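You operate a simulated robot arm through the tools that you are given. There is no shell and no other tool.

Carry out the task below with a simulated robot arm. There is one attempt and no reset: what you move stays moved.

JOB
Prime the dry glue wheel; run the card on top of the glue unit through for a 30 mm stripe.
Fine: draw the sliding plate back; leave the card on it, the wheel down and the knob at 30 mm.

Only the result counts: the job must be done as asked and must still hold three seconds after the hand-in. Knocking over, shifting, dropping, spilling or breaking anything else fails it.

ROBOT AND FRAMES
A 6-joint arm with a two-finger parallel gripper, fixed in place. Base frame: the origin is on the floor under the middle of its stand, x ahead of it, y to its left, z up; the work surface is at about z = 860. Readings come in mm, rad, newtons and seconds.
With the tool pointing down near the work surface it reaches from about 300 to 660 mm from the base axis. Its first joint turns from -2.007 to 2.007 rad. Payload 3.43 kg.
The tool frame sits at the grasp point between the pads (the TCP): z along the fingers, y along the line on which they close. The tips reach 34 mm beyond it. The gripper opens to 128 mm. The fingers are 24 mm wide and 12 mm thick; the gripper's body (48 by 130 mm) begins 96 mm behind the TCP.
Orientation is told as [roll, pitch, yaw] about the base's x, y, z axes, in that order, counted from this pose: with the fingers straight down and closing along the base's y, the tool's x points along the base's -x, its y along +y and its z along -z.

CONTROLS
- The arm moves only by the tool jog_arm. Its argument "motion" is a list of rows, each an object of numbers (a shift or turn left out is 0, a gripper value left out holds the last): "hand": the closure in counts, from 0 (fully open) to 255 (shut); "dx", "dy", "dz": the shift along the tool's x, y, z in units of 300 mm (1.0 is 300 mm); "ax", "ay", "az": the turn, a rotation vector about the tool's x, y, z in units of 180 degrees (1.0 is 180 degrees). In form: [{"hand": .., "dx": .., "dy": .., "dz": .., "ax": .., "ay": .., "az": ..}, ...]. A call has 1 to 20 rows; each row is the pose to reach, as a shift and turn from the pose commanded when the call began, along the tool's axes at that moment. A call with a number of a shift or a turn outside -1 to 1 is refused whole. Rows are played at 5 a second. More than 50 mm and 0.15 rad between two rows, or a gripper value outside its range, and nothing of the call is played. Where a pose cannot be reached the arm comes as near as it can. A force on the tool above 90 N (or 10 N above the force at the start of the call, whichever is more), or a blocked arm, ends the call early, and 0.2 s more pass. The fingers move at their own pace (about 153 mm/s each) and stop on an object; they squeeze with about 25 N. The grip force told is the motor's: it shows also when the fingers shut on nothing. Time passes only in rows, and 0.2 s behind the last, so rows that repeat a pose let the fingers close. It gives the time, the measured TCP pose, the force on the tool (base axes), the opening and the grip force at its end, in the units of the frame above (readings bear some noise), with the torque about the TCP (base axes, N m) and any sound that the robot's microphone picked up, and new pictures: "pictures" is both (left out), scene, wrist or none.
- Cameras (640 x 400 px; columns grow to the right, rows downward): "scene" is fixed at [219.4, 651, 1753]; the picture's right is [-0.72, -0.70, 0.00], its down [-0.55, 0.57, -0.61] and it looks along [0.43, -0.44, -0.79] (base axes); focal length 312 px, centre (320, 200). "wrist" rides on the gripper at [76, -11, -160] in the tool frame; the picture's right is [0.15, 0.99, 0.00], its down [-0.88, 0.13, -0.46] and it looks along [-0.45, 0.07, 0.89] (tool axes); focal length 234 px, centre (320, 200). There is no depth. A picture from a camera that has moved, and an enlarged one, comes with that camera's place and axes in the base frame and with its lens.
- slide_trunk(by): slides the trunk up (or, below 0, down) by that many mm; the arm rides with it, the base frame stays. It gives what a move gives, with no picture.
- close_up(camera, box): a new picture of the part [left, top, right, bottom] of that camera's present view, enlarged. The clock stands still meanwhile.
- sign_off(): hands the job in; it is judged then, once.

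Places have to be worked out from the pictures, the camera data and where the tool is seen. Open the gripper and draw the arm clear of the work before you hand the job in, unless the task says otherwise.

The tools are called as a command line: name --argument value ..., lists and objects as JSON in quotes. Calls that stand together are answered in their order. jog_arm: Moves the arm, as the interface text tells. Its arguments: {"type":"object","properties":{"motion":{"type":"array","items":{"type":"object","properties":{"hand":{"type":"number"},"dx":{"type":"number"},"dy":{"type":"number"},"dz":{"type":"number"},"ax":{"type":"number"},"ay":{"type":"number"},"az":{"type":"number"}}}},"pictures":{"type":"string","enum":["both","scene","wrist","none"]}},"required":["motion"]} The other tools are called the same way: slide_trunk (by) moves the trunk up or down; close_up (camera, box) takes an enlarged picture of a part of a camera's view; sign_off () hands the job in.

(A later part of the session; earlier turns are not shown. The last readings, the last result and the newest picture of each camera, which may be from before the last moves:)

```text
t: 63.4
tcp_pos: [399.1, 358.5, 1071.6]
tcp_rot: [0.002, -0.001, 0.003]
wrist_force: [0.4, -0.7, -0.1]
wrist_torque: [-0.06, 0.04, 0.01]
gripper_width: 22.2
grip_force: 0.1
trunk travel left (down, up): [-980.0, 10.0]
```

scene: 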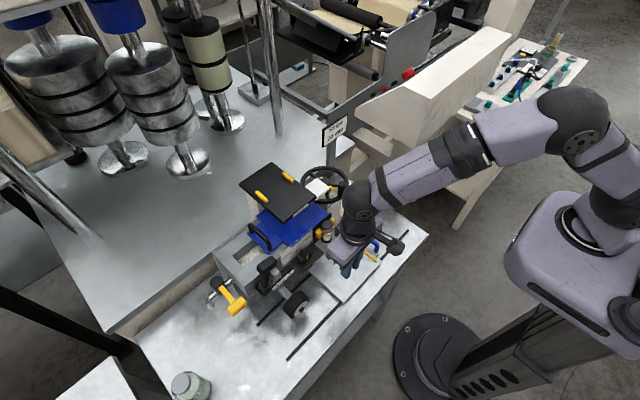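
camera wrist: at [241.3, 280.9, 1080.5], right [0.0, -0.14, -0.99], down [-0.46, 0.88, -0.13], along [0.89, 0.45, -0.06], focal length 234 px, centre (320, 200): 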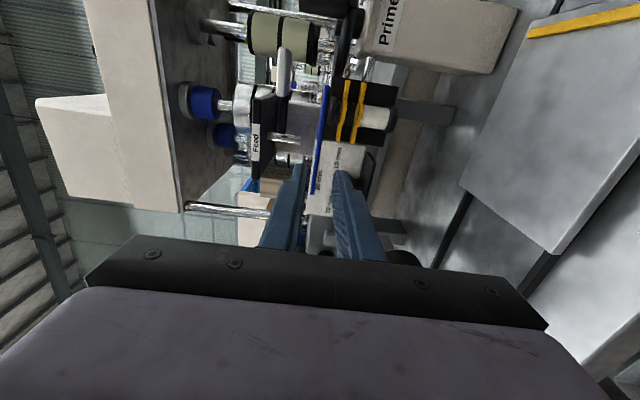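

Tool down at (399, 358, 1072). I move across to above the beige card's near side.

jog_arm --motion '[{"dx": -0.02, "dy": -0.13}, {"dx": -0.04, "dy": -0.26}, {"dx": -0.06, "dy": -0.39}, {"dx": -0.08, "dy": -0.52}, {"dx": -0.1, "dy": -0.65}, {"dx": -0.12, "dy": -0.78}, {"dx": -0.137, "dy": -0.893, "ay": -0.03}, {"dx": -0.137, "dy": -0.893, "ay": -0.06}, {"dx": -0.137, "dy": -0.893, "ay": -0.06}]'

```text
t: 65.4
tcp_pos: [442.4, 93.3, 1072.8]
tcp_rot: [0.004, -0.192, 0.001]
wrist_force: [-0.5, -0.3, -0.7]
wrist_torque: [-0.02, 0.02, -0.03]
gripper_width: 22.1
grip_force: 0.2
trunk travel left (down, up): [-980.0, 10.0]
camera wrist: at [338.5, 79.9, 1213.9], right [-0.15, 0.99, -0.03], down [0.78, 0.13, 0.62], along [0.61, 0.07, -0.79], focal length 234 px, centre (320, 200)
```

scene: 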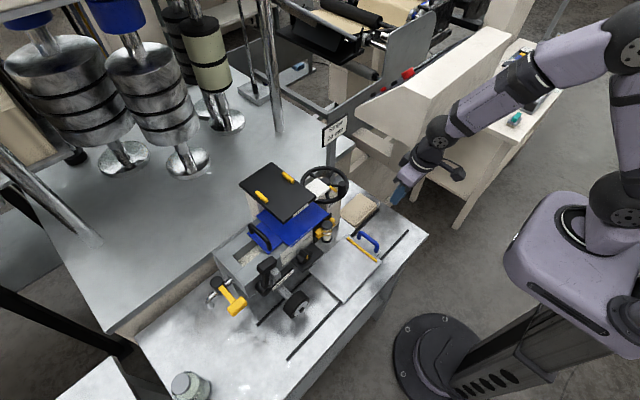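
wrist: 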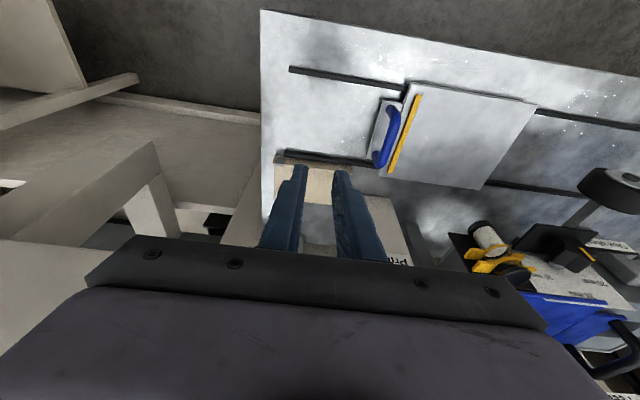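

close_up --camera "wrist" --box '[260, 130, 400, 230]'

close_up --camera "wrist" --box '[265, 145, 325, 185]'

close_up --camera "wrist" --box '[340, 70, 540, 200]'

```text
4.00 times, centred on (330, 180) of wrist
camera zoom: at [338.5, 79.9, 1213.9], right [-0.15, 0.99, -0.03], down [0.78, 0.13, 0.62], along [0.61, 0.07, -0.79], focal length 937 px, centre (280, 280)
```

zoom: 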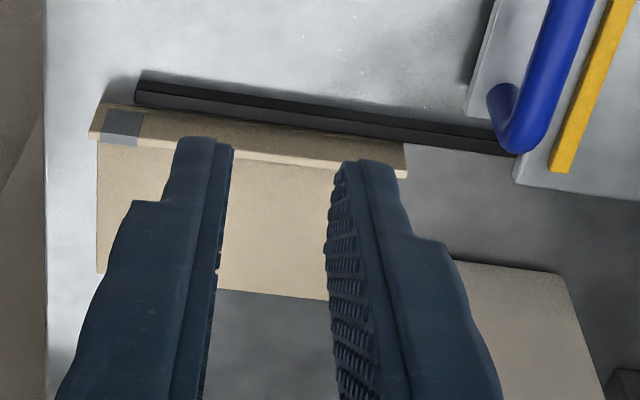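

```text
10.00 times, centred on (295, 165) of wrist
camera zoom: at [338.5, 79.9, 1213.9], right [-0.15, 0.99, -0.03], down [0.78, 0.13, 0.62], along [0.61, 0.07, -0.79], focal length 2342 px, centre (570, 550)
```

zoom: 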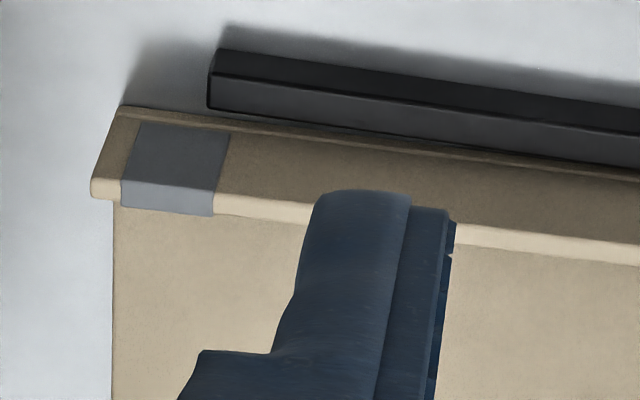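

```text
3.08 times, centred on (440, 135) of wrist
camera zoom: at [338.5, 79.9, 1213.9], right [-0.15, 0.99, -0.03], down [0.78, 0.13, 0.62], along [0.61, 0.07, -0.79], focal length 720 px, centre (-49, 400)
```

zoom: 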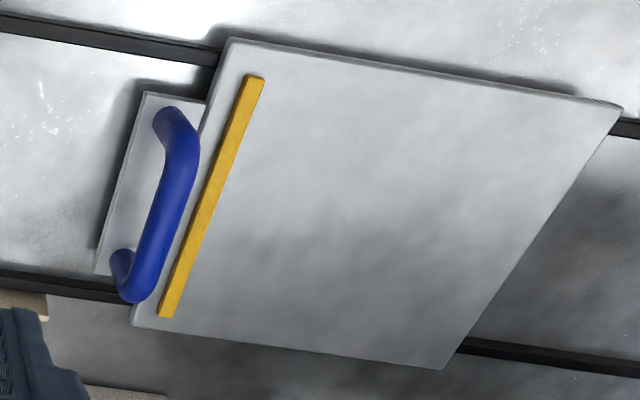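

I take the folded beige card (about 130 x 92 mm, fold-up edge 32 mm high at x 530) as the workpiece; it fits the plate between the yellow stop and the front end. First I set the knob, so I go back in front of the unit.

jog_arm --motion '[{"dx": 0.01, "dy": 0.13, "ay": 0.03}, {"dx": 0.02, "dy": 0.26, "ay": 0.06}, {"dx": 0.04, "dy": 0.39, "ay": 0.06}, {"dx": 0.06, "dy": 0.52, "ay": 0.06}, {"dx": 0.08, "dy": 0.65, "ay": 0.06}, {"dx": 0.1, "dy": 0.78, "ay": 0.06}, {"dx": 0.12, "dy": 0.9, "ay": 0.06}, {"dx": 0.14, "dy": 0.98, "ay": 0.06}, {"dx": 0.14, "dy": 0.98, "ay": 0.06}]' --pictures "none"

jog_arm --motion '[{"ay": -0.042}, {"ay": -0.084}, {"ay": -0.126}, {"ay": -0.168}, {"ay": -0.21}, {"ay": -0.252}, {"ay": -0.294}, {"ay": -0.336}, {"ay": -0.378}, {"ay": -0.42}, {"ay": -0.46}, {"ay": -0.5}, {"ay": -0.5}]' --pictures "none"

```text
t: 67.4
tcp_pos: [393.7, 387.5, 1063.9]
tcp_rot: [0.001, -0.003, 0.002]
wrist_force: [-1.4, -0.6, 1.0]
wrist_torque: [0.05, 0.03, -0.02]
gripper_width: 22.2
grip_force: 0.0
trunk travel left (down, up): [-980.0, 10.0]
```

```text
t: 70.2
tcp_pos: [399.7, 385.6, 1063.7]
tcp_rot: [2.482, -1.566, -2.48]
wrist_force: [0.5, -0.4, 0.3]
wrist_torque: [0.02, -0.03, 0.02]
gripper_width: 22.2
grip_force: 0.1
trunk travel left (down, up): [-980.0, 10.0]
```

Horizontal at (400, 386, 1064). I roll by 180° in two stages so the camera comes on top and the roll range around the knob is free.

jog_arm --motion '[{"az": -0.042}, {"az": -0.084}, {"az": -0.126}, {"az": -0.168}, {"az": -0.21}, {"az": -0.252}, {"az": -0.294}, {"az": -0.336}, {"az": -0.378}, {"az": -0.42}, {"az": -0.46}, {"az": -0.5}, {"az": -0.5}]' --pictures "none"

jog_arm --motion '[{"az": -0.042}, {"az": -0.084}, {"az": -0.126}, {"az": -0.168}]' --pictures "none"

```text
t: 73.0
tcp_pos: [399.2, 387.0, 1062.9]
tcp_rot: [-1.572, 0.001, 1.574]
wrist_force: [-0.5, -0.6, -0.2]
wrist_torque: [0.0, 0.01, 0.01]
gripper_width: 22.1
grip_force: 0.1
trunk travel left (down, up): [-980.0, 10.0]
```

```text
t: 74.0
tcp_pos: [400.0, 386.7, 1062.5]
tcp_rot: [-1.573, 0.527, 1.572]
wrist_force: [0.4, -0.9, 0.7]
wrist_torque: [-0.01, -0.01, 0.0]
gripper_width: 22.3
grip_force: 0.1
trunk travel left (down, up): [-980.0, 10.0]
```

Still reachable. I continue to a roll of about -165° (fingers' line 15° before horizontal).

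jog_arm --motion '[{"az": -0.042}, {"az": -0.084}, {"az": -0.126}, {"az": -0.168}, {"az": -0.21}, {"az": -0.249}, {"az": -0.249}]'

```text
t: 75.6
tcp_pos: [399.6, 384.7, 1062.4]
tcp_rot: [-1.579, 1.309, 1.565]
wrist_force: [0.5, 0.0, 0.6]
wrist_torque: [-0.01, -0.01, 0.02]
gripper_width: 22.1
grip_force: 0.0
trunk travel left (down, up): [-980.0, 10.0]
camera wrist: at [240.9, 375.1, 1138.4], right [0.0, -0.99, -0.11], down [-0.45, 0.1, -0.89], along [0.89, 0.05, -0.45], focal length 234 px, centre (320, 200)
```

scene: 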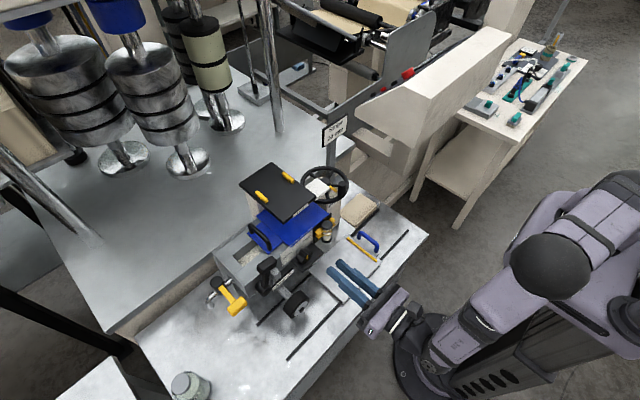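
wrist: 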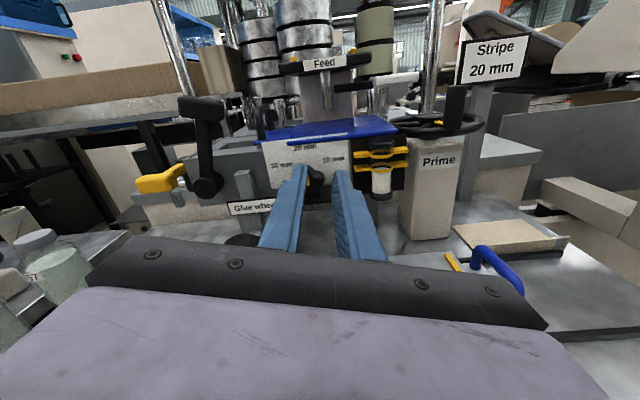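

An upright front view now. I enlarge the knob area, the unit and the handwheel.

close_up --camera "wrist" --box '[230, 110, 400, 230]'

close_up --camera "wrist" --box '[280, 50, 540, 260]'

close_up --camera "wrist" --box '[120, 80, 290, 260]'

close_up --camera "wrist" --box '[240, 50, 420, 150]'

```text
3.33 times, centred on (315, 170) of wrist
camera zoom: at [240.9, 375.1, 1138.4], right [0.0, -0.99, -0.11], down [-0.45, 0.1, -0.89], along [0.89, 0.05, -0.45], focal length 781 px, centre (337, 300)
```

zoom: 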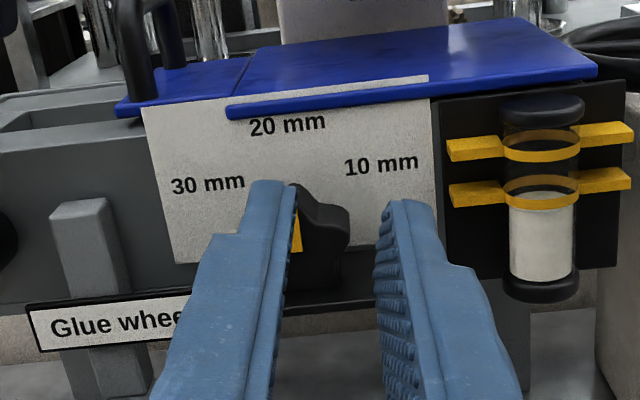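

```text
1.90 times, centred on (410, 155) of wrist
camera zoom: at [240.9, 375.1, 1138.4], right [0.0, -0.99, -0.11], down [-0.45, 0.1, -0.89], along [0.89, 0.05, -0.45], focal length 446 px, centre (149, 286)
```

zoom: 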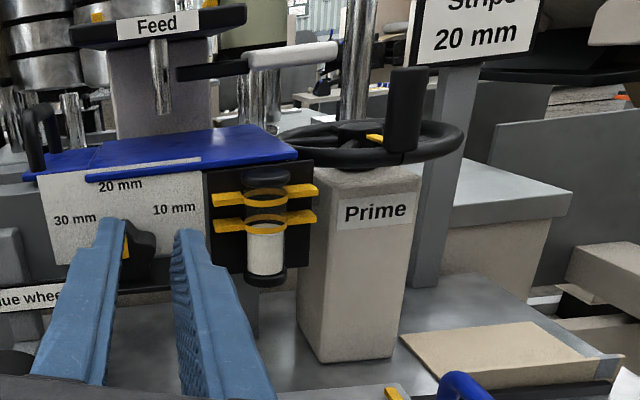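

```text
2.22 times, centred on (205, 170) of wrist
camera zoom: at [240.9, 375.1, 1138.4], right [0.0, -0.99, -0.11], down [-0.45, 0.1, -0.89], along [0.89, 0.05, -0.45], focal length 520 px, centre (576, 267)
```

zoom: 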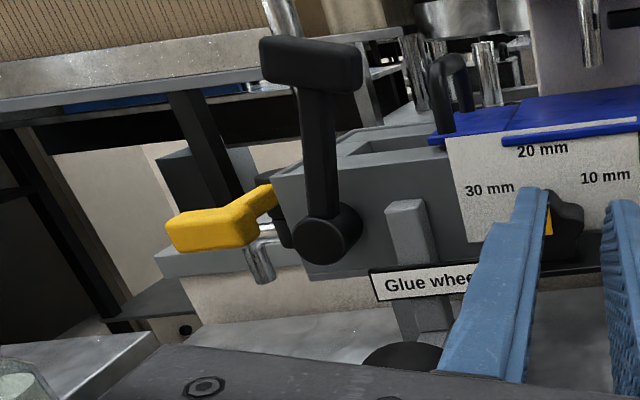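

```text
3.56 times, centred on (330, 100) of wrist
camera zoom: at [240.9, 375.1, 1138.4], right [0.0, -0.99, -0.11], down [-0.45, 0.1, -0.89], along [0.89, 0.05, -0.45], focal length 833 px, centre (284, 556)
```

zoom: 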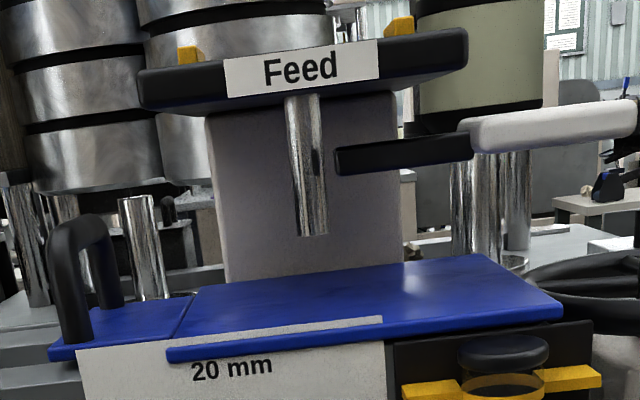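

I open the fingers to about 70 mm and centre on y 405 to see the knob unobstructed.

jog_arm --motion '[{"hand": 115, "dy": -0.03}, {"hand": 115, "dy": -0.065, "dx": -0.018}, {"hand": 115, "dy": -0.065, "dx": -0.018}]' --pictures "wrist"

close_up --camera "wrist" --box '[250, 110, 370, 220]'

```text
t: 76.4
tcp_pos: [398.9, 407.2, 1062.2]
tcp_rot: [-1.578, 1.307, 1.566]
wrist_force: [-0.4, -0.6, -0.5]
wrist_torque: [-0.03, -0.01, 0.04]
gripper_width: 70.1
grip_force: 0.1
trunk travel left (down, up): [-980.0, 10.0]
camera wrist: at [241.1, 395.9, 1138.4], right [0.0, -0.99, -0.12], down [-0.45, 0.1, -0.89], along [0.89, 0.06, -0.45], focal length 234 px, centre (320, 200)
```

wrist: 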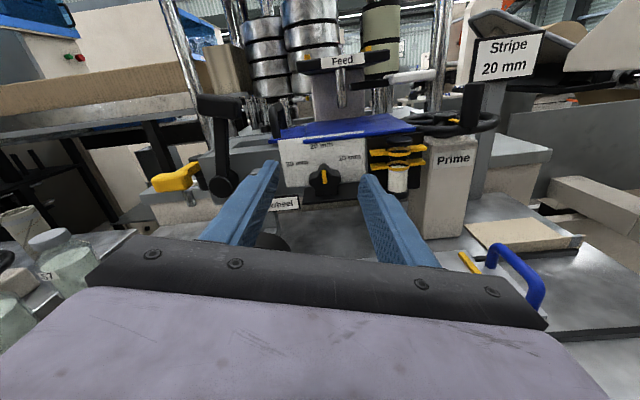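

```text
3.64 times, centred on (310, 165) of wrist
camera zoom: at [241.1, 395.9, 1138.4], right [0.0, -0.99, -0.12], down [-0.45, 0.1, -0.89], along [0.89, 0.06, -0.45], focal length 852 px, centre (356, 327)
```

zoom: 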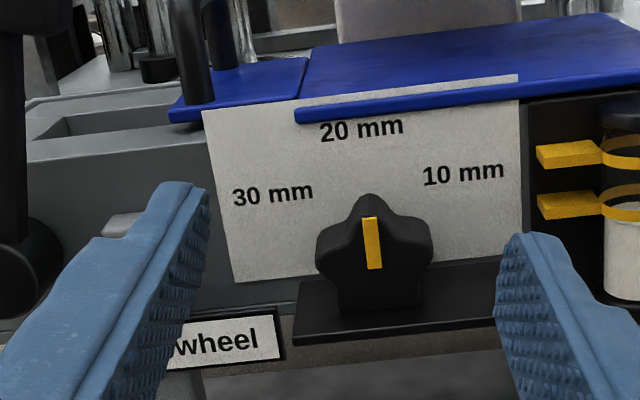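

The knob's centre is near y 404, z 1027, radius 20, with five lobes; pointer at 20 mm. I line up for a grip along the lobe-to-valley line (18° tilt), staying just in front of the shelf.

jog_arm --motion '[{"hand": 143, "dx": -0.05, "dy": 0.02, "dz": 0.05, "az": 0.008}, {"dx": -0.0976, "dy": 0.0403, "dz": 0.12, "az": 0.0167}, {"dx": -0.0976, "dy": 0.0403, "dz": 0.187, "az": 0.0167}, {"dx": -0.0976, "dy": 0.0403, "dz": 0.187, "az": 0.0167}]' --pictures "wrist"

close_up --camera "wrist" --box '[250, 100, 390, 230]'

```text
t: 77.4
tcp_pos: [453.6, 401.2, 1032.1]
tcp_rot: [-1.579, 1.256, 1.568]
wrist_force: [0.2, 0.9, 0.5]
wrist_torque: [0.01, -0.05, 0.0]
gripper_width: 56.2
grip_force: 0.1
trunk travel left (down, up): [-980.0, 10.0]
camera wrist: at [294.1, 385.2, 1106.9], right [0.0, -0.99, -0.17], down [-0.45, 0.15, -0.88], along [0.89, 0.08, -0.45], focal length 234 px, centre (320, 200)
```

wrist: 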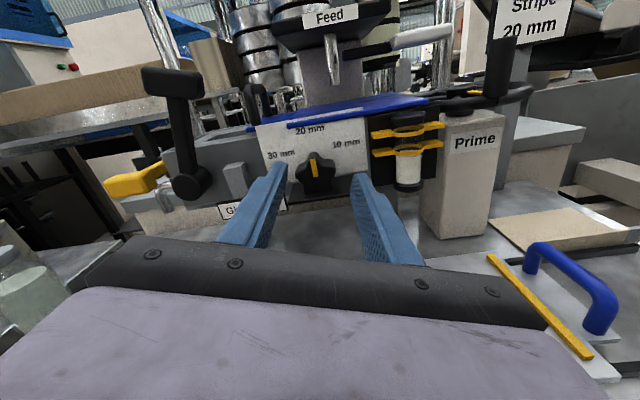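

```text
3.08 times, centred on (320, 165) of wrist
camera zoom: at [294.1, 385.2, 1106.9], right [0.0, -0.99, -0.17], down [-0.45, 0.15, -0.88], along [0.89, 0.08, -0.45], focal length 720 px, centre (320, 308)
```

zoom: 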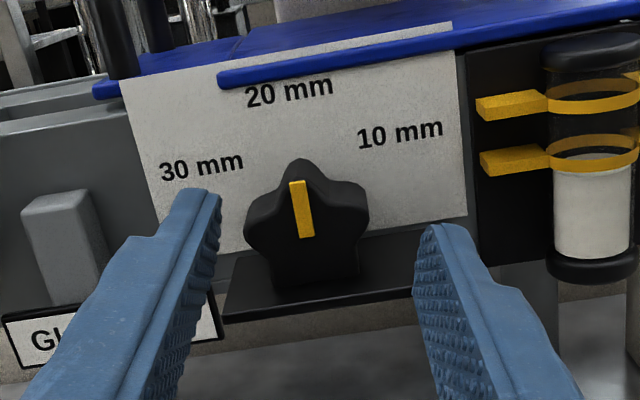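

Aligned within 2 mm. I advance so the pads overlap the knob by about 20 mm, then close gently.

jog_arm --motion '[{"dx": -0.006, "dy": -0.0047, "dz": 0.05}, {"dx": -0.006, "dy": -0.0047, "dz": 0.1}, {"dx": -0.006, "dy": -0.0047, "dz": 0.135}, {"dx": -0.006, "dy": -0.0047, "dz": 0.135}]' --pictures "wrist"

close_up --camera "wrist" --box '[250, 100, 390, 230]'

```text
t: 78.4
tcp_pos: [496.4, 404.3, 1030.8]
tcp_rot: [-1.577, 1.254, 1.566]
wrist_force: [0.1, -0.2, -0.2]
wrist_torque: [-0.03, -0.02, 0.02]
gripper_width: 55.8
grip_force: 0.0
trunk travel left (down, up): [-980.0, 10.0]
camera wrist: at [337.0, 389.1, 1105.8], right [0.0, -0.99, -0.17], down [-0.45, 0.15, -0.88], along [0.89, 0.08, -0.45], focal length 234 px, centre (320, 200)
```

wrist: 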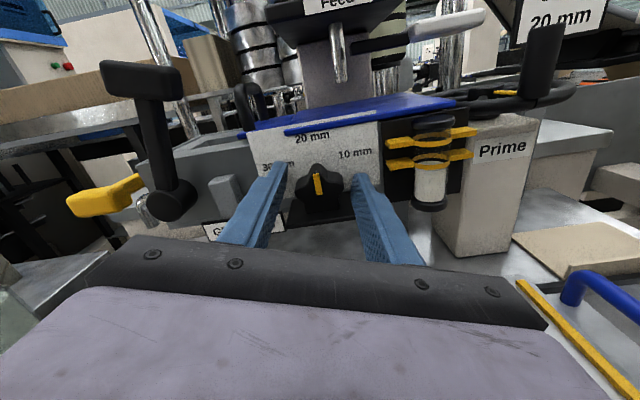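

```text
3.08 times, centred on (320, 165) of wrist
camera zoom: at [337.0, 389.1, 1105.8], right [0.0, -0.99, -0.17], down [-0.45, 0.15, -0.88], along [0.89, 0.08, -0.45], focal length 720 px, centre (320, 308)
```

zoom: 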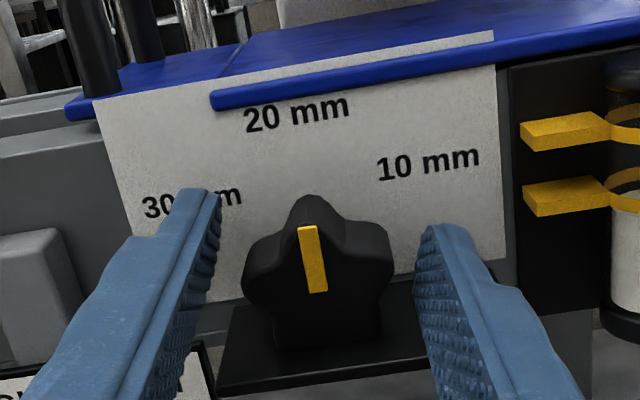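

Both pads straddle the knob. I close on it.

jog_arm --motion '[{"hand": 170}, {"hand": 185}, {"hand": 200}, {"hand": 255}, {"hand": 255}]' --pictures "wrist"

close_up --camera "wrist" --box '[250, 100, 390, 230]'

```text
t: 79.6
tcp_pos: [496.3, 404.5, 1031.7]
tcp_rot: [-1.578, 1.254, 1.568]
wrist_force: [2.3, 4.1, 2.4]
wrist_torque: [0.02, 0.54, -0.18]
gripper_width: 38.9
grip_force: 45.6
trunk travel left (down, up): [-980.0, 10.0]
camera wrist: at [337.2, 389.6, 1105.8], right [0.0, -0.99, -0.17], down [-0.45, 0.15, -0.88], along [0.89, 0.08, -0.45], focal length 234 px, centre (320, 200)
```

wrist: 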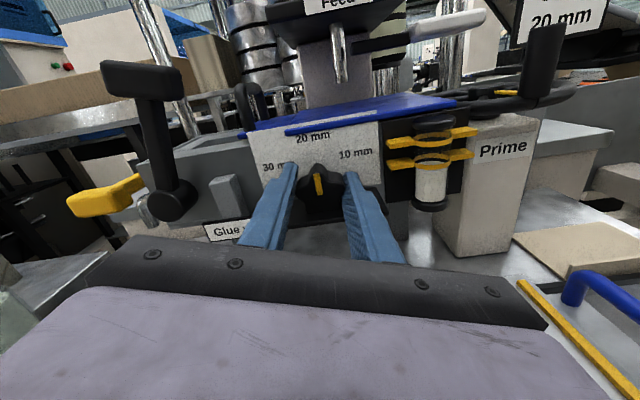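

```text
3.08 times, centred on (320, 165) of wrist
camera zoom: at [337.2, 389.6, 1105.8], right [0.0, -0.99, -0.17], down [-0.45, 0.15, -0.88], along [0.89, 0.08, -0.45], focal length 720 px, centre (320, 308)
```

zoom: 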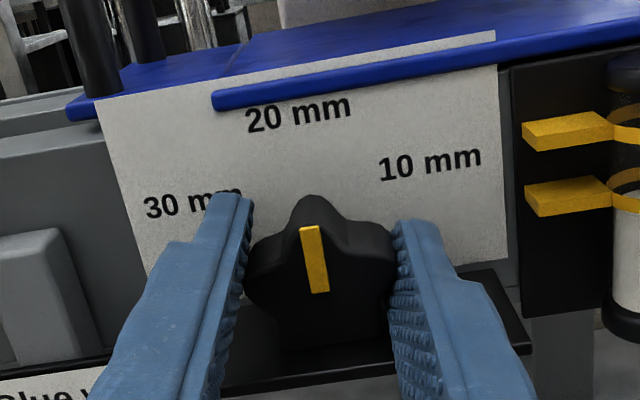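

Gripped at 39 mm. I turn by 36° toward 30 mm around the knob's axis.

jog_arm --motion '[{"dx": -0.0004, "dy": -0.0015, "az": -0.04}, {"dx": -0.001, "dy": -0.003, "az": -0.08}, {"dx": -0.002, "dy": -0.0043, "az": -0.12}, {"dx": -0.003, "dy": -0.0055, "az": -0.16}, {"dx": -0.0044, "dy": -0.0064, "az": -0.2}, {"dx": -0.0044, "dy": -0.0064, "az": -0.2}]' --pictures "wrist"

close_up --camera "wrist" --box '[250, 100, 390, 230]'

```text
t: 81.0
tcp_pos: [496.4, 408.3, 1029.9]
tcp_rot: [1.582, 1.256, -1.556]
wrist_force: [-0.4, 12.9, 6.4]
wrist_torque: [0.06, 0.84, -0.37]
gripper_width: 38.8
grip_force: 44.9
trunk travel left (down, up): [-980.0, 10.0]
camera wrist: at [336.8, 439.8, 1097.7], right [0.0, -0.9, 0.45], down [-0.45, -0.4, -0.8], along [0.89, -0.2, -0.4], focal length 234 px, centre (320, 200)
```

wrist: 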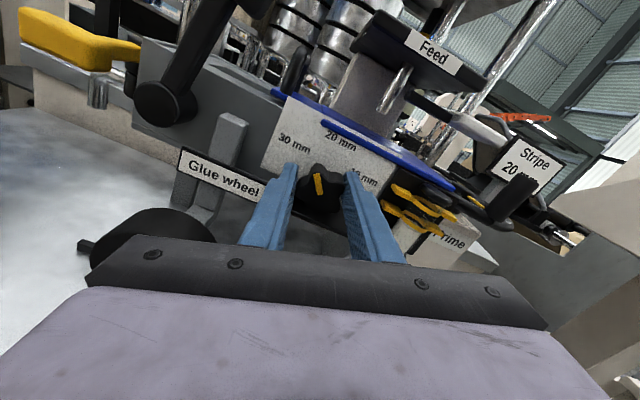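

```text
3.08 times, centred on (320, 165) of wrist
camera zoom: at [336.8, 439.8, 1097.7], right [0.0, -0.9, 0.45], down [-0.45, -0.4, -0.8], along [0.89, -0.2, -0.4], focal length 720 px, centre (320, 308)
```

zoom: 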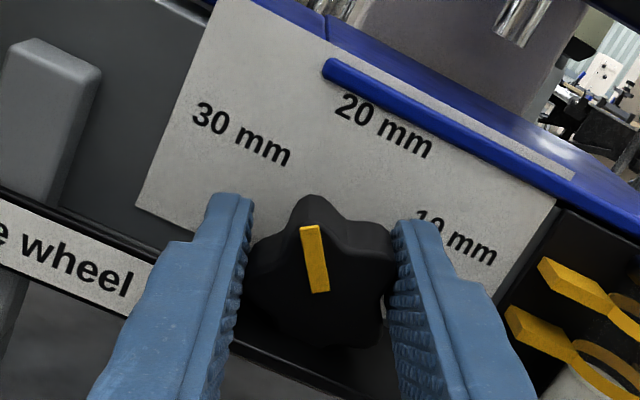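

The knob follows: the pointer is now past midway. I release, wind the hand back 36° and take a new grip.

jog_arm --motion '[{"hand": 190}, {"hand": 143}, {"hand": 143}]' --pictures "none"

jog_arm --motion '[{"dx": 0.0, "dy": 0.003, "az": 0.04}, {"dy": 0.006, "az": 0.08}, {"dy": 0.009, "az": 0.12}, {"dy": 0.012, "az": 0.16}, {"dy": 0.015, "az": 0.2}, {"dy": 0.015, "az": 0.2}]' --pictures "wrist"

close_up --camera "wrist" --box '[250, 100, 390, 230]'

```text
t: 81.8
tcp_pos: [497.5, 405.6, 1029.3]
tcp_rot: [1.578, 1.257, -1.565]
wrist_force: [-0.2, 0.1, -0.2]
wrist_torque: [0.04, 0.03, 0.02]
gripper_width: 56.1
grip_force: 0.1
trunk travel left (down, up): [-980.0, 10.0]
```

```text
t: 83.2
tcp_pos: [496.2, 401.4, 1030.2]
tcp_rot: [-1.577, 1.254, 1.568]
wrist_force: [-1.3, 0.6, 0.4]
wrist_torque: [-0.03, 0.03, -0.02]
gripper_width: 56.3
grip_force: 0.1
trunk travel left (down, up): [-980.0, 10.0]
camera wrist: at [337.1, 386.8, 1105.9], right [0.0, -0.99, -0.17], down [-0.45, 0.15, -0.88], along [0.89, 0.08, -0.45], focal length 234 px, centre (320, 200)
```

wrist: 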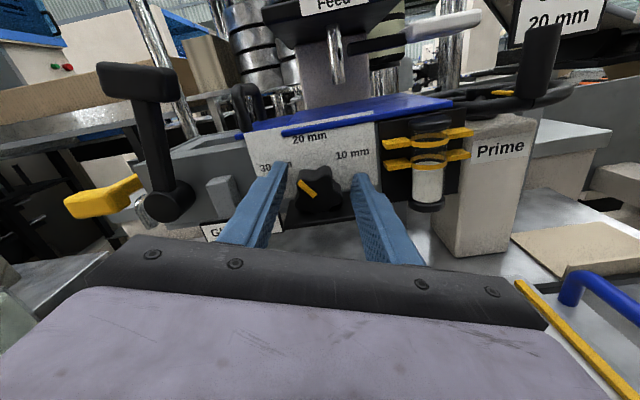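

```text
3.08 times, centred on (320, 165) of wrist
camera zoom: at [337.1, 386.8, 1105.9], right [0.0, -0.99, -0.17], down [-0.45, 0.15, -0.88], along [0.89, 0.08, -0.45], focal length 720 px, centre (320, 308)
```

zoom: 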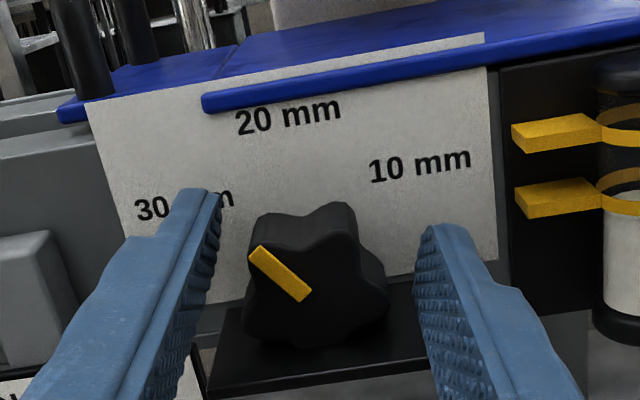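

The knob stayed at 36°. I grip again and turn the remaining 24°.

jog_arm --motion '[{"hand": 175}, {"hand": 195}, {"hand": 255}, {"hand": 255}, {"dx": 0.0, "dy": -0.0025, "az": -0.033}, {"dx": 0.0, "dy": -0.0045, "az": -0.067}, {"dx": -0.0005, "dy": -0.0062, "az": -0.1}, {"dx": -0.001, "dy": -0.0078, "az": -0.1333}, {"dx": -0.001, "dy": -0.0078, "az": -0.1333}]' --pictures "wrist"

close_up --camera "wrist" --box '[250, 100, 390, 230]'

```text
t: 85.2
tcp_pos: [496.7, 403.3, 1032.3]
tcp_rot: [1.588, 1.468, -1.55]
wrist_force: [0.3, -0.5, 0.2]
wrist_torque: [0.39, 0.68, -0.43]
gripper_width: 38.9
grip_force: 44.5
trunk travel left (down, up): [-980.0, 10.0]
camera wrist: at [337.1, 421.1, 1105.6], right [0.0, -0.97, 0.25], down [-0.45, -0.22, -0.86], along [0.89, -0.11, -0.44], focal length 234 px, centre (320, 200)
```

wrist: 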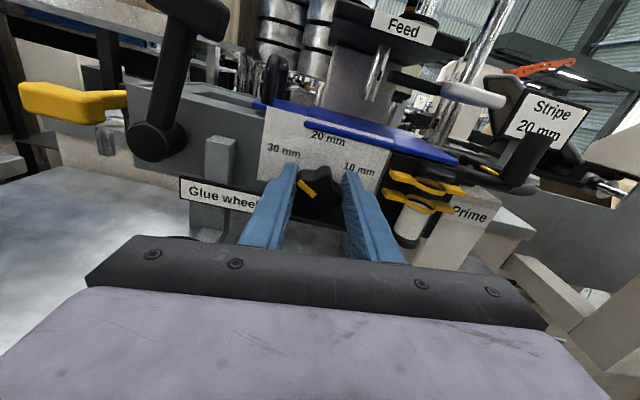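

```text
3.08 times, centred on (320, 165) of wrist
camera zoom: at [337.1, 421.1, 1105.6], right [0.0, -0.97, 0.25], down [-0.45, -0.22, -0.86], along [0.89, -0.11, -0.44], focal length 720 px, centre (320, 308)
```

zoom: 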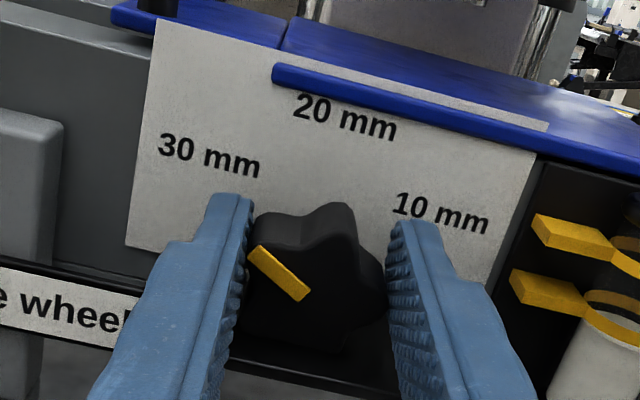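

Turned. I open, and back out to check the pointer.

jog_arm --motion '[{"hand": 190}, {"hand": 143}, {"hand": 143}, {"dz": -0.1}, {"dz": -0.2}, {"dz": -0.3}, {"dz": -0.3}]' --pictures "wrist"

close_up --camera "wrist" --box '[250, 110, 370, 220]'

close_up --camera "scene" --box '[270, 230, 330, 270]'

```text
t: 86.8
tcp_pos: [407.6, 403.4, 1029.5]
tcp_rot: [1.585, 1.468, -1.554]
wrist_force: [0.7, -0.8, -0.8]
wrist_torque: [0.0, 0.01, -0.01]
gripper_width: 56.1
grip_force: 0.1
trunk travel left (down, up): [-980.0, 10.0]
camera wrist: at [248.1, 419.5, 1104.4], right [0.0, -0.97, 0.25], down [-0.45, -0.22, -0.86], along [0.89, -0.11, -0.44], focal length 234 px, centre (320, 200)
```

wrist: 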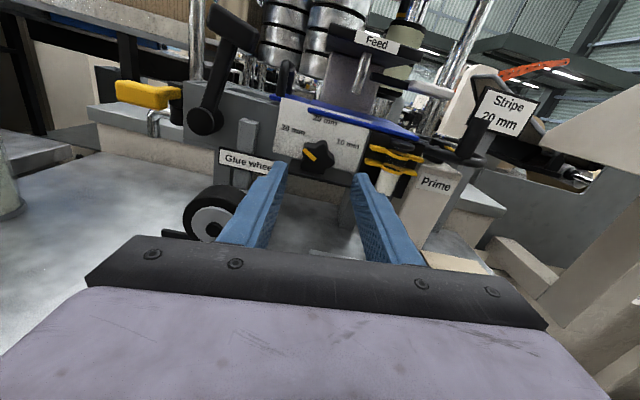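

```text
3.64 times, centred on (310, 165) of wrist
camera zoom: at [248.1, 419.5, 1104.4], right [0.0, -0.97, 0.25], down [-0.45, -0.22, -0.86], along [0.89, -0.11, -0.44], focal length 852 px, centre (356, 327)
```

zoom: 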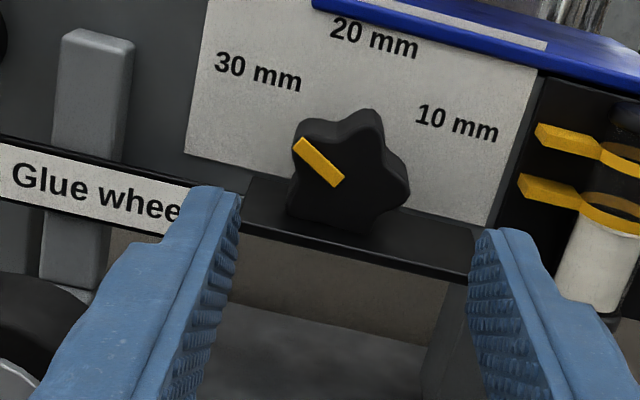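

```text
10.00 times, centred on (300, 250) of scene
camera zoom: at [219.4, 651.0, 1753.0], right [-0.72, -0.7, 0.0], down [-0.55, 0.57, -0.61], along [0.43, -0.44, -0.79], focal length 3116 px, centre (520, -300)
```

zoom: 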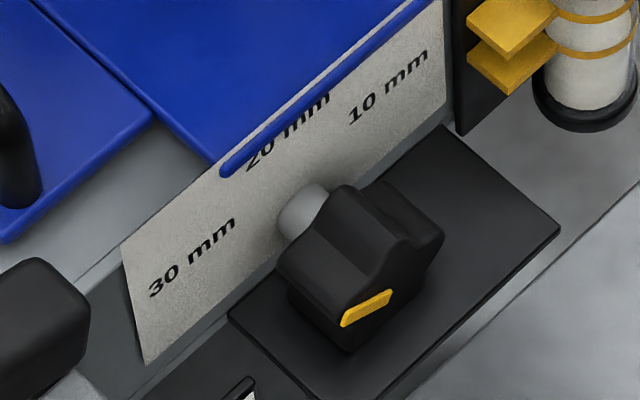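

The pointer is at about 59–60°, i.e. at 30 mm. Next I study the wheel lever and wheel from here.

close_up --camera "wrist" --box '[160, 0, 300, 110]'

close_up --camera "wrist" --box '[150, 80, 290, 250]'

close_up --camera "scene" --box '[240, 245, 320, 325]'

```text
3.64 times, centred on (230, 55) of wrist
camera zoom: at [248.1, 419.5, 1104.4], right [0.0, -0.97, 0.25], down [-0.45, -0.22, -0.86], along [0.89, -0.11, -0.44], focal length 852 px, centre (647, 727)
```

zoom: 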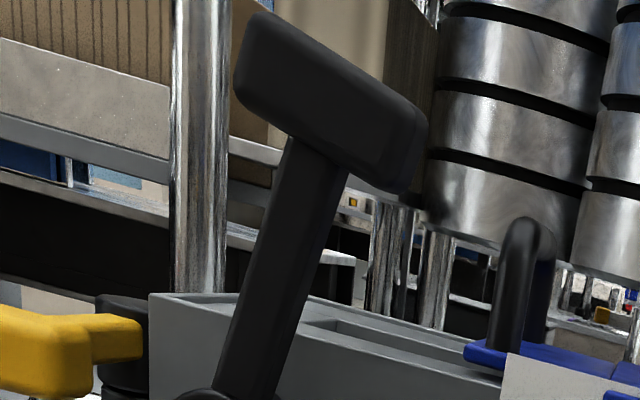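

```text
2.35 times, centred on (220, 165) of wrist
camera zoom: at [248.1, 419.5, 1104.4], right [0.0, -0.97, 0.25], down [-0.45, -0.22, -0.86], along [0.89, -0.11, -0.44], focal length 551 px, centre (555, 282)
```

zoom: 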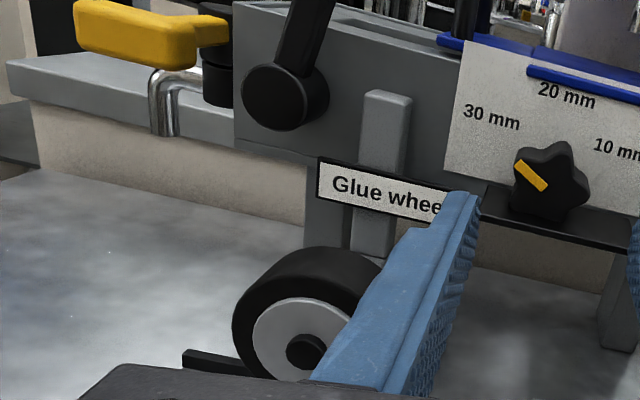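

```text
5.00 times, centred on (280, 285) of scene
camera zoom: at [219.4, 651.0, 1753.0], right [-0.72, -0.7, 0.0], down [-0.55, 0.57, -0.61], along [0.43, -0.44, -0.79], focal length 1558 px, centre (520, -225)
```

zoom: 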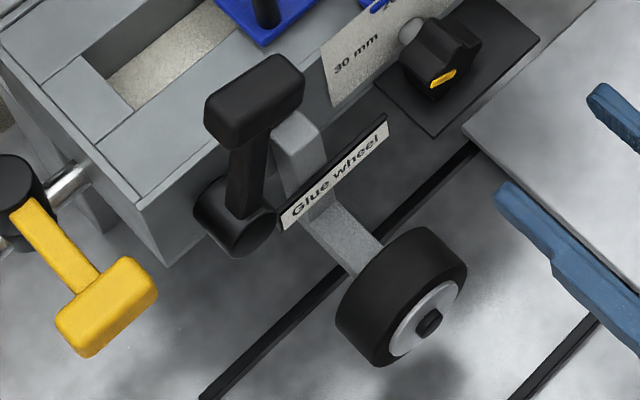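

The knob is set. Next comes priming: the crank knob stands at about (561, 208), top z about 1113, on a wheel centred near (639, 207). I move up and across toward it.

jog_arm --motion '[{"dx": 0.1, "dy": 0.05, "az": 0.01}, {"dx": 0.2, "dy": 0.15, "az": 0.02}, {"dx": 0.3, "dy": 0.28, "az": 0.033}, {"dx": 0.378, "dy": 0.41, "dz": 0.02, "az": 0.033}, {"dx": 0.378, "dy": 0.553, "dz": 0.04, "az": 0.033}, {"dx": 0.378, "dy": 0.553, "dz": 0.04, "az": 0.033}]'

```text
t: 88.2
tcp_pos: [420.7, 250.1, 1160.7]
tcp_rot: [-2.87, 1.57, 0.273]
wrist_force: [0.1, 0.6, -0.3]
wrist_torque: [0.01, -0.02, -0.02]
gripper_width: 56.0
grip_force: 0.1
trunk travel left (down, up): [-980.0, 10.0]
camera wrist: at [261.5, 258.8, 1235.5], right [0.0, -0.99, 0.15], down [-0.45, -0.13, -0.88], along [0.89, -0.06, -0.45], focal length 234 px, centre (320, 200)
```

scene: 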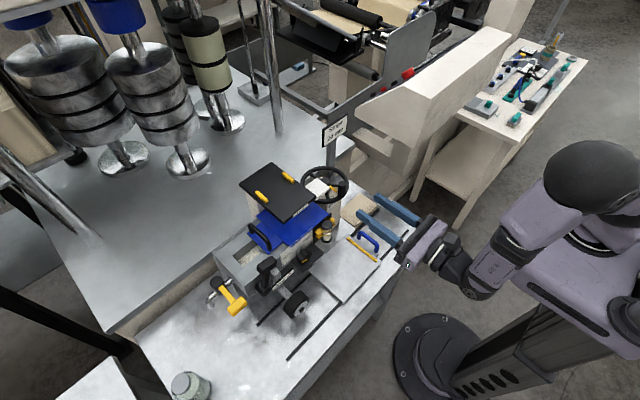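
wrist: 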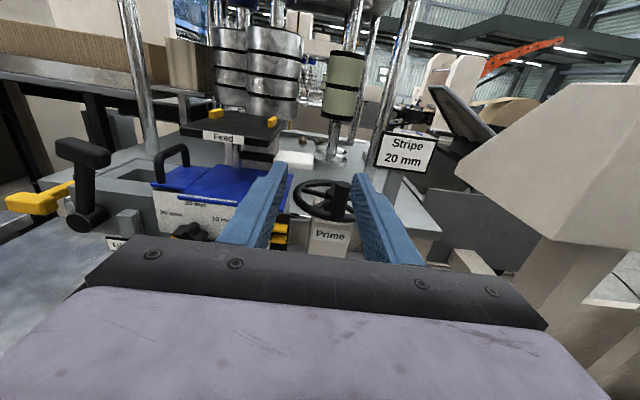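

Good view of the handwheel between the fingers; I enlarge to measure it.

close_up --camera "wrist" --box '[270, 120, 450, 260]'

close_up --camera "wrist" --box '[280, 160, 380, 250]'

```text
2.86 times, centred on (360, 190) of wrist
camera zoom: at [261.5, 258.8, 1235.5], right [0.0, -0.99, 0.15], down [-0.45, -0.13, -0.88], along [0.89, -0.06, -0.45], focal length 669 px, centre (206, 229)
```

zoom: 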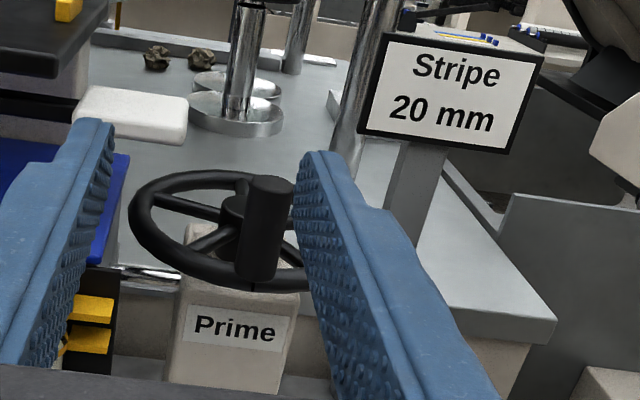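

```text
4.44 times, centred on (330, 205) of wrist
camera zoom: at [261.5, 258.8, 1235.5], right [0.0, -0.99, 0.15], down [-0.45, -0.13, -0.88], along [0.89, -0.06, -0.45], focal length 1041 px, centre (276, 178)
```

zoom: 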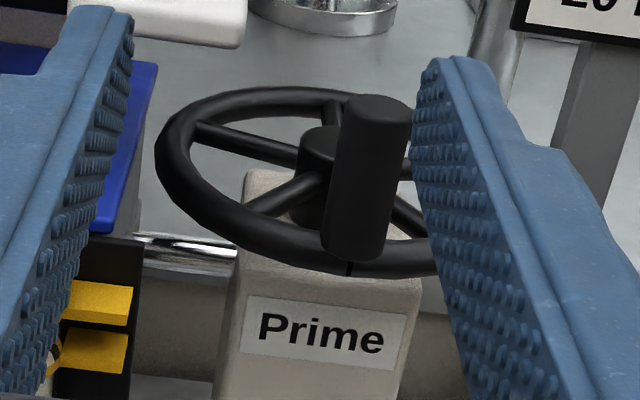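

The wheel centre is near (632, 209) with the crank knob at radius about 70. I move over beside it and yaw the tool 35° so the hand clears the white paddle and the sign during cranking.

jog_arm --motion '[{"dz": 0.07, "dy": 0.06, "ax": 0.01}, {"dz": 0.15, "dy": 0.12, "ax": 0.045}, {"dz": 0.22, "dy": 0.17, "ax": 0.085}, {"dz": 0.29, "dy": 0.21, "ax": 0.125}, {"dz": 0.34, "dy": 0.24, "ax": 0.165}, {"dz": 0.367, "dy": 0.25, "ax": 0.1944}, {"dz": 0.367, "dy": 0.25, "ax": 0.1944}]'

```text
t: 89.8
tcp_pos: [424.2, 287.2, 1152.7]
tcp_rot: [-3.115, 1.565, 0.568]
wrist_force: [0.5, -0.7, -0.5]
wrist_torque: [-0.01, 0.0, -0.01]
gripper_width: 56.1
grip_force: 0.1
out of reach, approached as far as the arm can: row 4, 5, 6, 7
trunk travel left (down, up): [-980.0, 10.0]
camera wrist: at [281.7, 212.9, 1227.7], right [0.51, -0.85, 0.15], down [-0.32, -0.34, -0.88], along [0.8, 0.4, -0.45], focal length 234 px, centre (320, 200)
```

scene: 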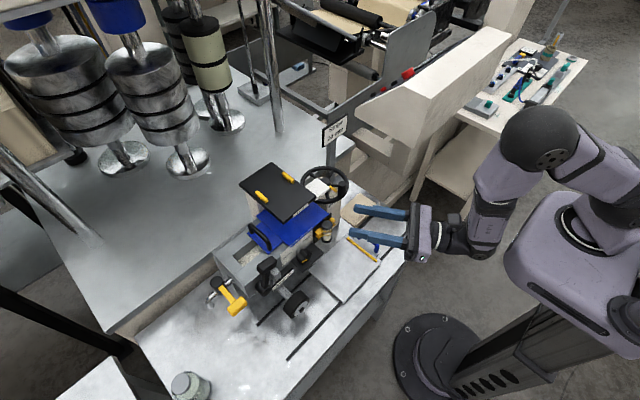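
wrist: 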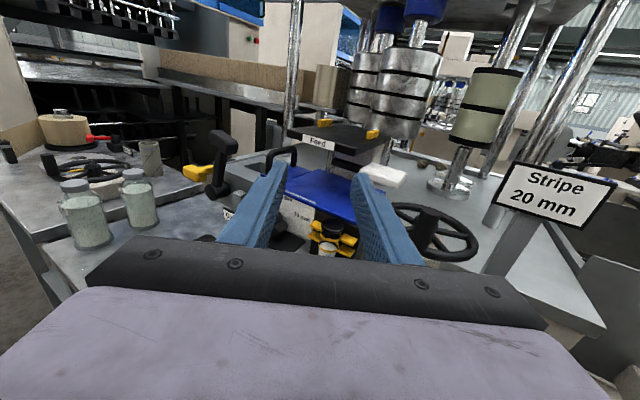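

Yawing left is not reachable with a horizontal tool. I will instead turn the wheel by its spokes from above; I tip the tool nose-down here, which also puts the camera looking straight down ahead of it.

jog_arm --motion '[{"ay": -0.043}, {"ay": -0.086}, {"ay": -0.13}, {"ay": -0.173}, {"ay": -0.216}, {"ay": -0.26}, {"ay": -0.303}, {"ay": -0.346}, {"ay": -0.389}, {"ay": -0.389}]'

```text
t: 92.2
tcp_pos: [452.4, 258.3, 1164.2]
tcp_rot: [0.194, 0.41, -2.515]
wrist_force: [-0.6, -0.5, 0.3]
wrist_torque: [-0.06, -0.04, 0.03]
gripper_width: 55.9
grip_force: 0.0
out of reach, approached as far as the arm can: row 7, 8, 9
trunk travel left (down, up): [-980.0, 10.0]
stopped in row 10: the arm was blocked; the commanded pose is now the measured one
camera wrist: at [436.0, 294.5, 1336.6], right [0.62, -0.75, 0.23], down [-0.78, -0.62, 0.08], along [0.08, -0.23, -0.97], focal length 234 px, centre (320, 200)
```

scene: 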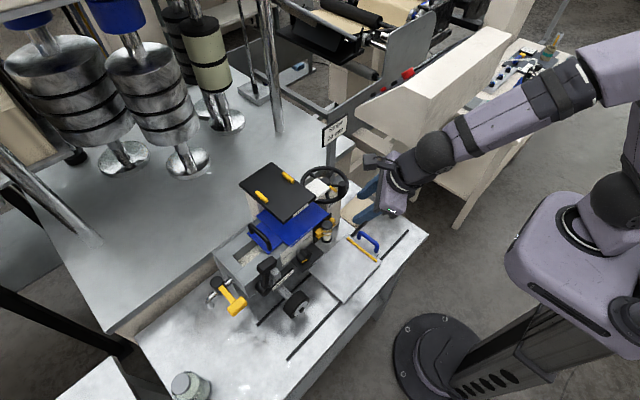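
wrist: 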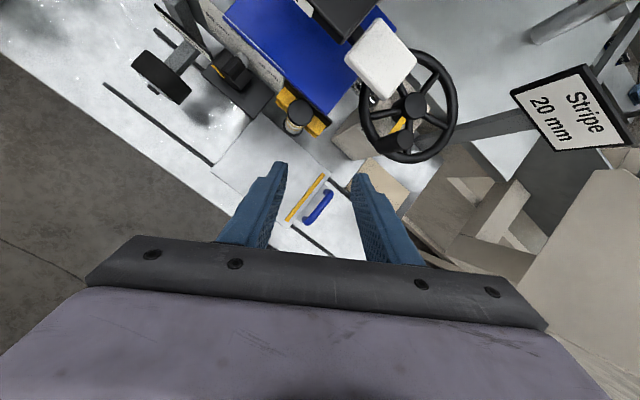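

The arm stopped short (near a joint limit) but free of contact. I unwind the yaw so the tool points along +x again.

jog_arm --motion '[{"ax": -0.016, "ay": -0.0068, "az": 0.036}, {"ax": -0.032, "ay": -0.0136, "az": 0.072}, {"ax": -0.048, "ay": -0.0204, "az": 0.108}, {"ax": -0.064, "ay": -0.0272, "az": 0.144}, {"ax": -0.08, "ay": -0.034, "az": 0.18}, {"ax": -0.08, "ay": -0.034, "az": 0.18}]' --pictures "wrist"

```text
t: 93.6
tcp_pos: [455.3, 258.8, 1163.3]
tcp_rot: [0.193, 0.414, 3.139]
wrist_force: [0.4, -0.7, -0.6]
wrist_torque: [0.04, -0.05, 0.0]
gripper_width: 56.4
grip_force: 0.0
trunk travel left (down, up): [-980.0, 10.0]
camera wrist: at [462.9, 298.0, 1335.8], right [0.06, -0.97, 0.23], down [-1.0, -0.04, 0.08], along [-0.07, -0.24, -0.97], focal length 234 px, centre (320, 200)
```

wrist: 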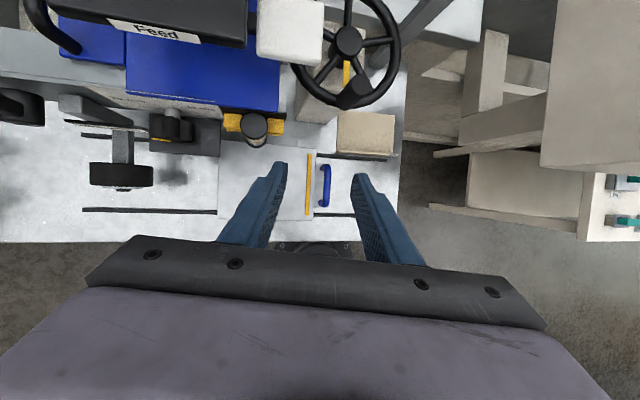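

Now I have a plan view. I level the remaining roll and enlarge the wheel.

jog_arm --motion '[{"ax": 0.031}, {"ax": 0.0615}, {"ax": 0.0615}]' --pictures "wrist"

close_up --camera "wrist" --box '[240, 0, 440, 125]'

close_up --camera "wrist" --box '[0, 60, 240, 230]'

```text
t: 94.4
tcp_pos: [454.0, 258.2, 1163.0]
tcp_rot: [0.001, 0.412, 3.142]
wrist_force: [0.2, 0.0, -0.2]
wrist_torque: [-0.02, 0.01, 0.01]
gripper_width: 55.9
grip_force: 0.0
trunk travel left (down, up): [-980.0, 10.0]
camera wrist: at [461.0, 267.9, 1340.1], right [0.13, -0.99, 0.06], down [-0.99, -0.13, 0.06], along [-0.06, -0.07, -1.0], focal length 234 px, centre (320, 200)
```

wrist: 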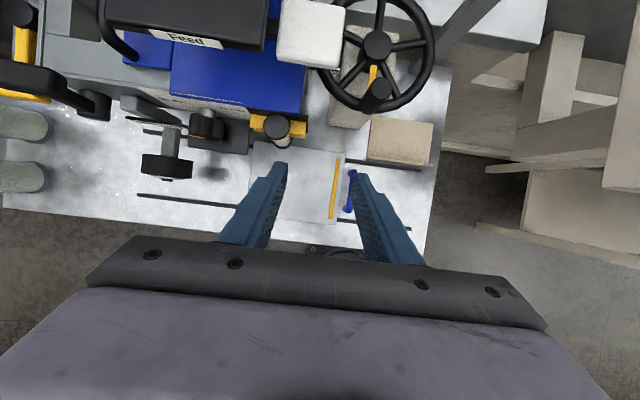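

```text
3.20 times, centred on (340, 62) of wrist
camera zoom: at [461.0, 267.9, 1340.1], right [0.13, -0.99, 0.06], down [-0.99, -0.13, 0.06], along [-0.06, -0.07, -1.0], focal length 749 px, centre (256, 640)
```

zoom: 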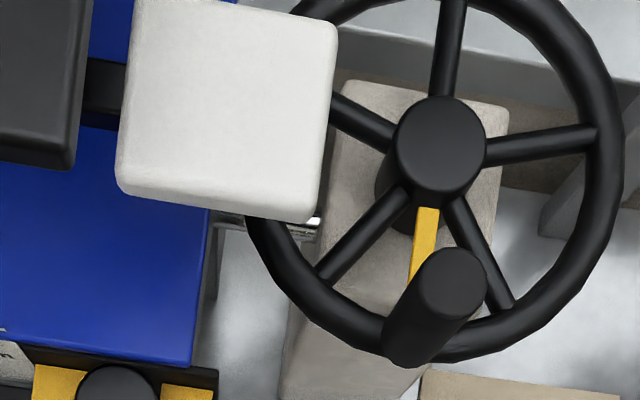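

```text
2.35 times, centred on (120, 145) of wrist
camera zoom: at [461.0, 267.9, 1340.1], right [0.13, -0.99, 0.06], down [-0.99, -0.13, 0.06], along [-0.06, -0.07, -1.0], focal length 551 px, centre (791, 329)
```

zoom: 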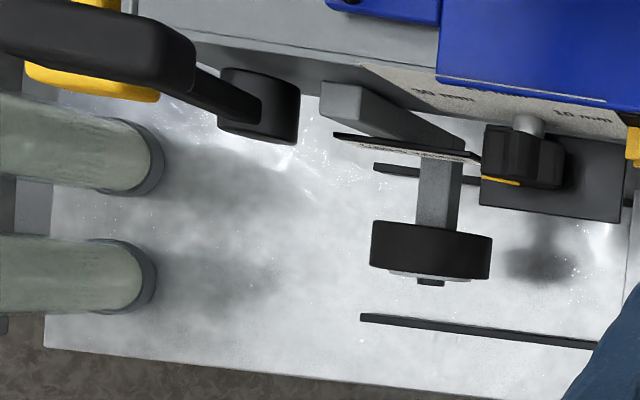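

The wheel centre is (629, 206), crank radius 68, five spokes at 0/72/144/216/288°. I will push spokes with closed fingers from above; first I bring the tool nearly vertical.

jog_arm --motion '[{"ay": -0.029, "hand": 255}, {"ay": -0.058}, {"ay": -0.0866}, {"ay": -0.0866}]' --pictures "none"

```text
t: 95.4
tcp_pos: [454.6, 257.8, 1165.1]
tcp_rot: [0.002, 0.142, 3.142]
wrist_force: [1.2, 0.6, -0.1]
wrist_torque: [-0.03, -0.01, -0.02]
gripper_width: 0.0
grip_force: 25.2
trunk travel left (down, up): [-980.0, 10.0]
```

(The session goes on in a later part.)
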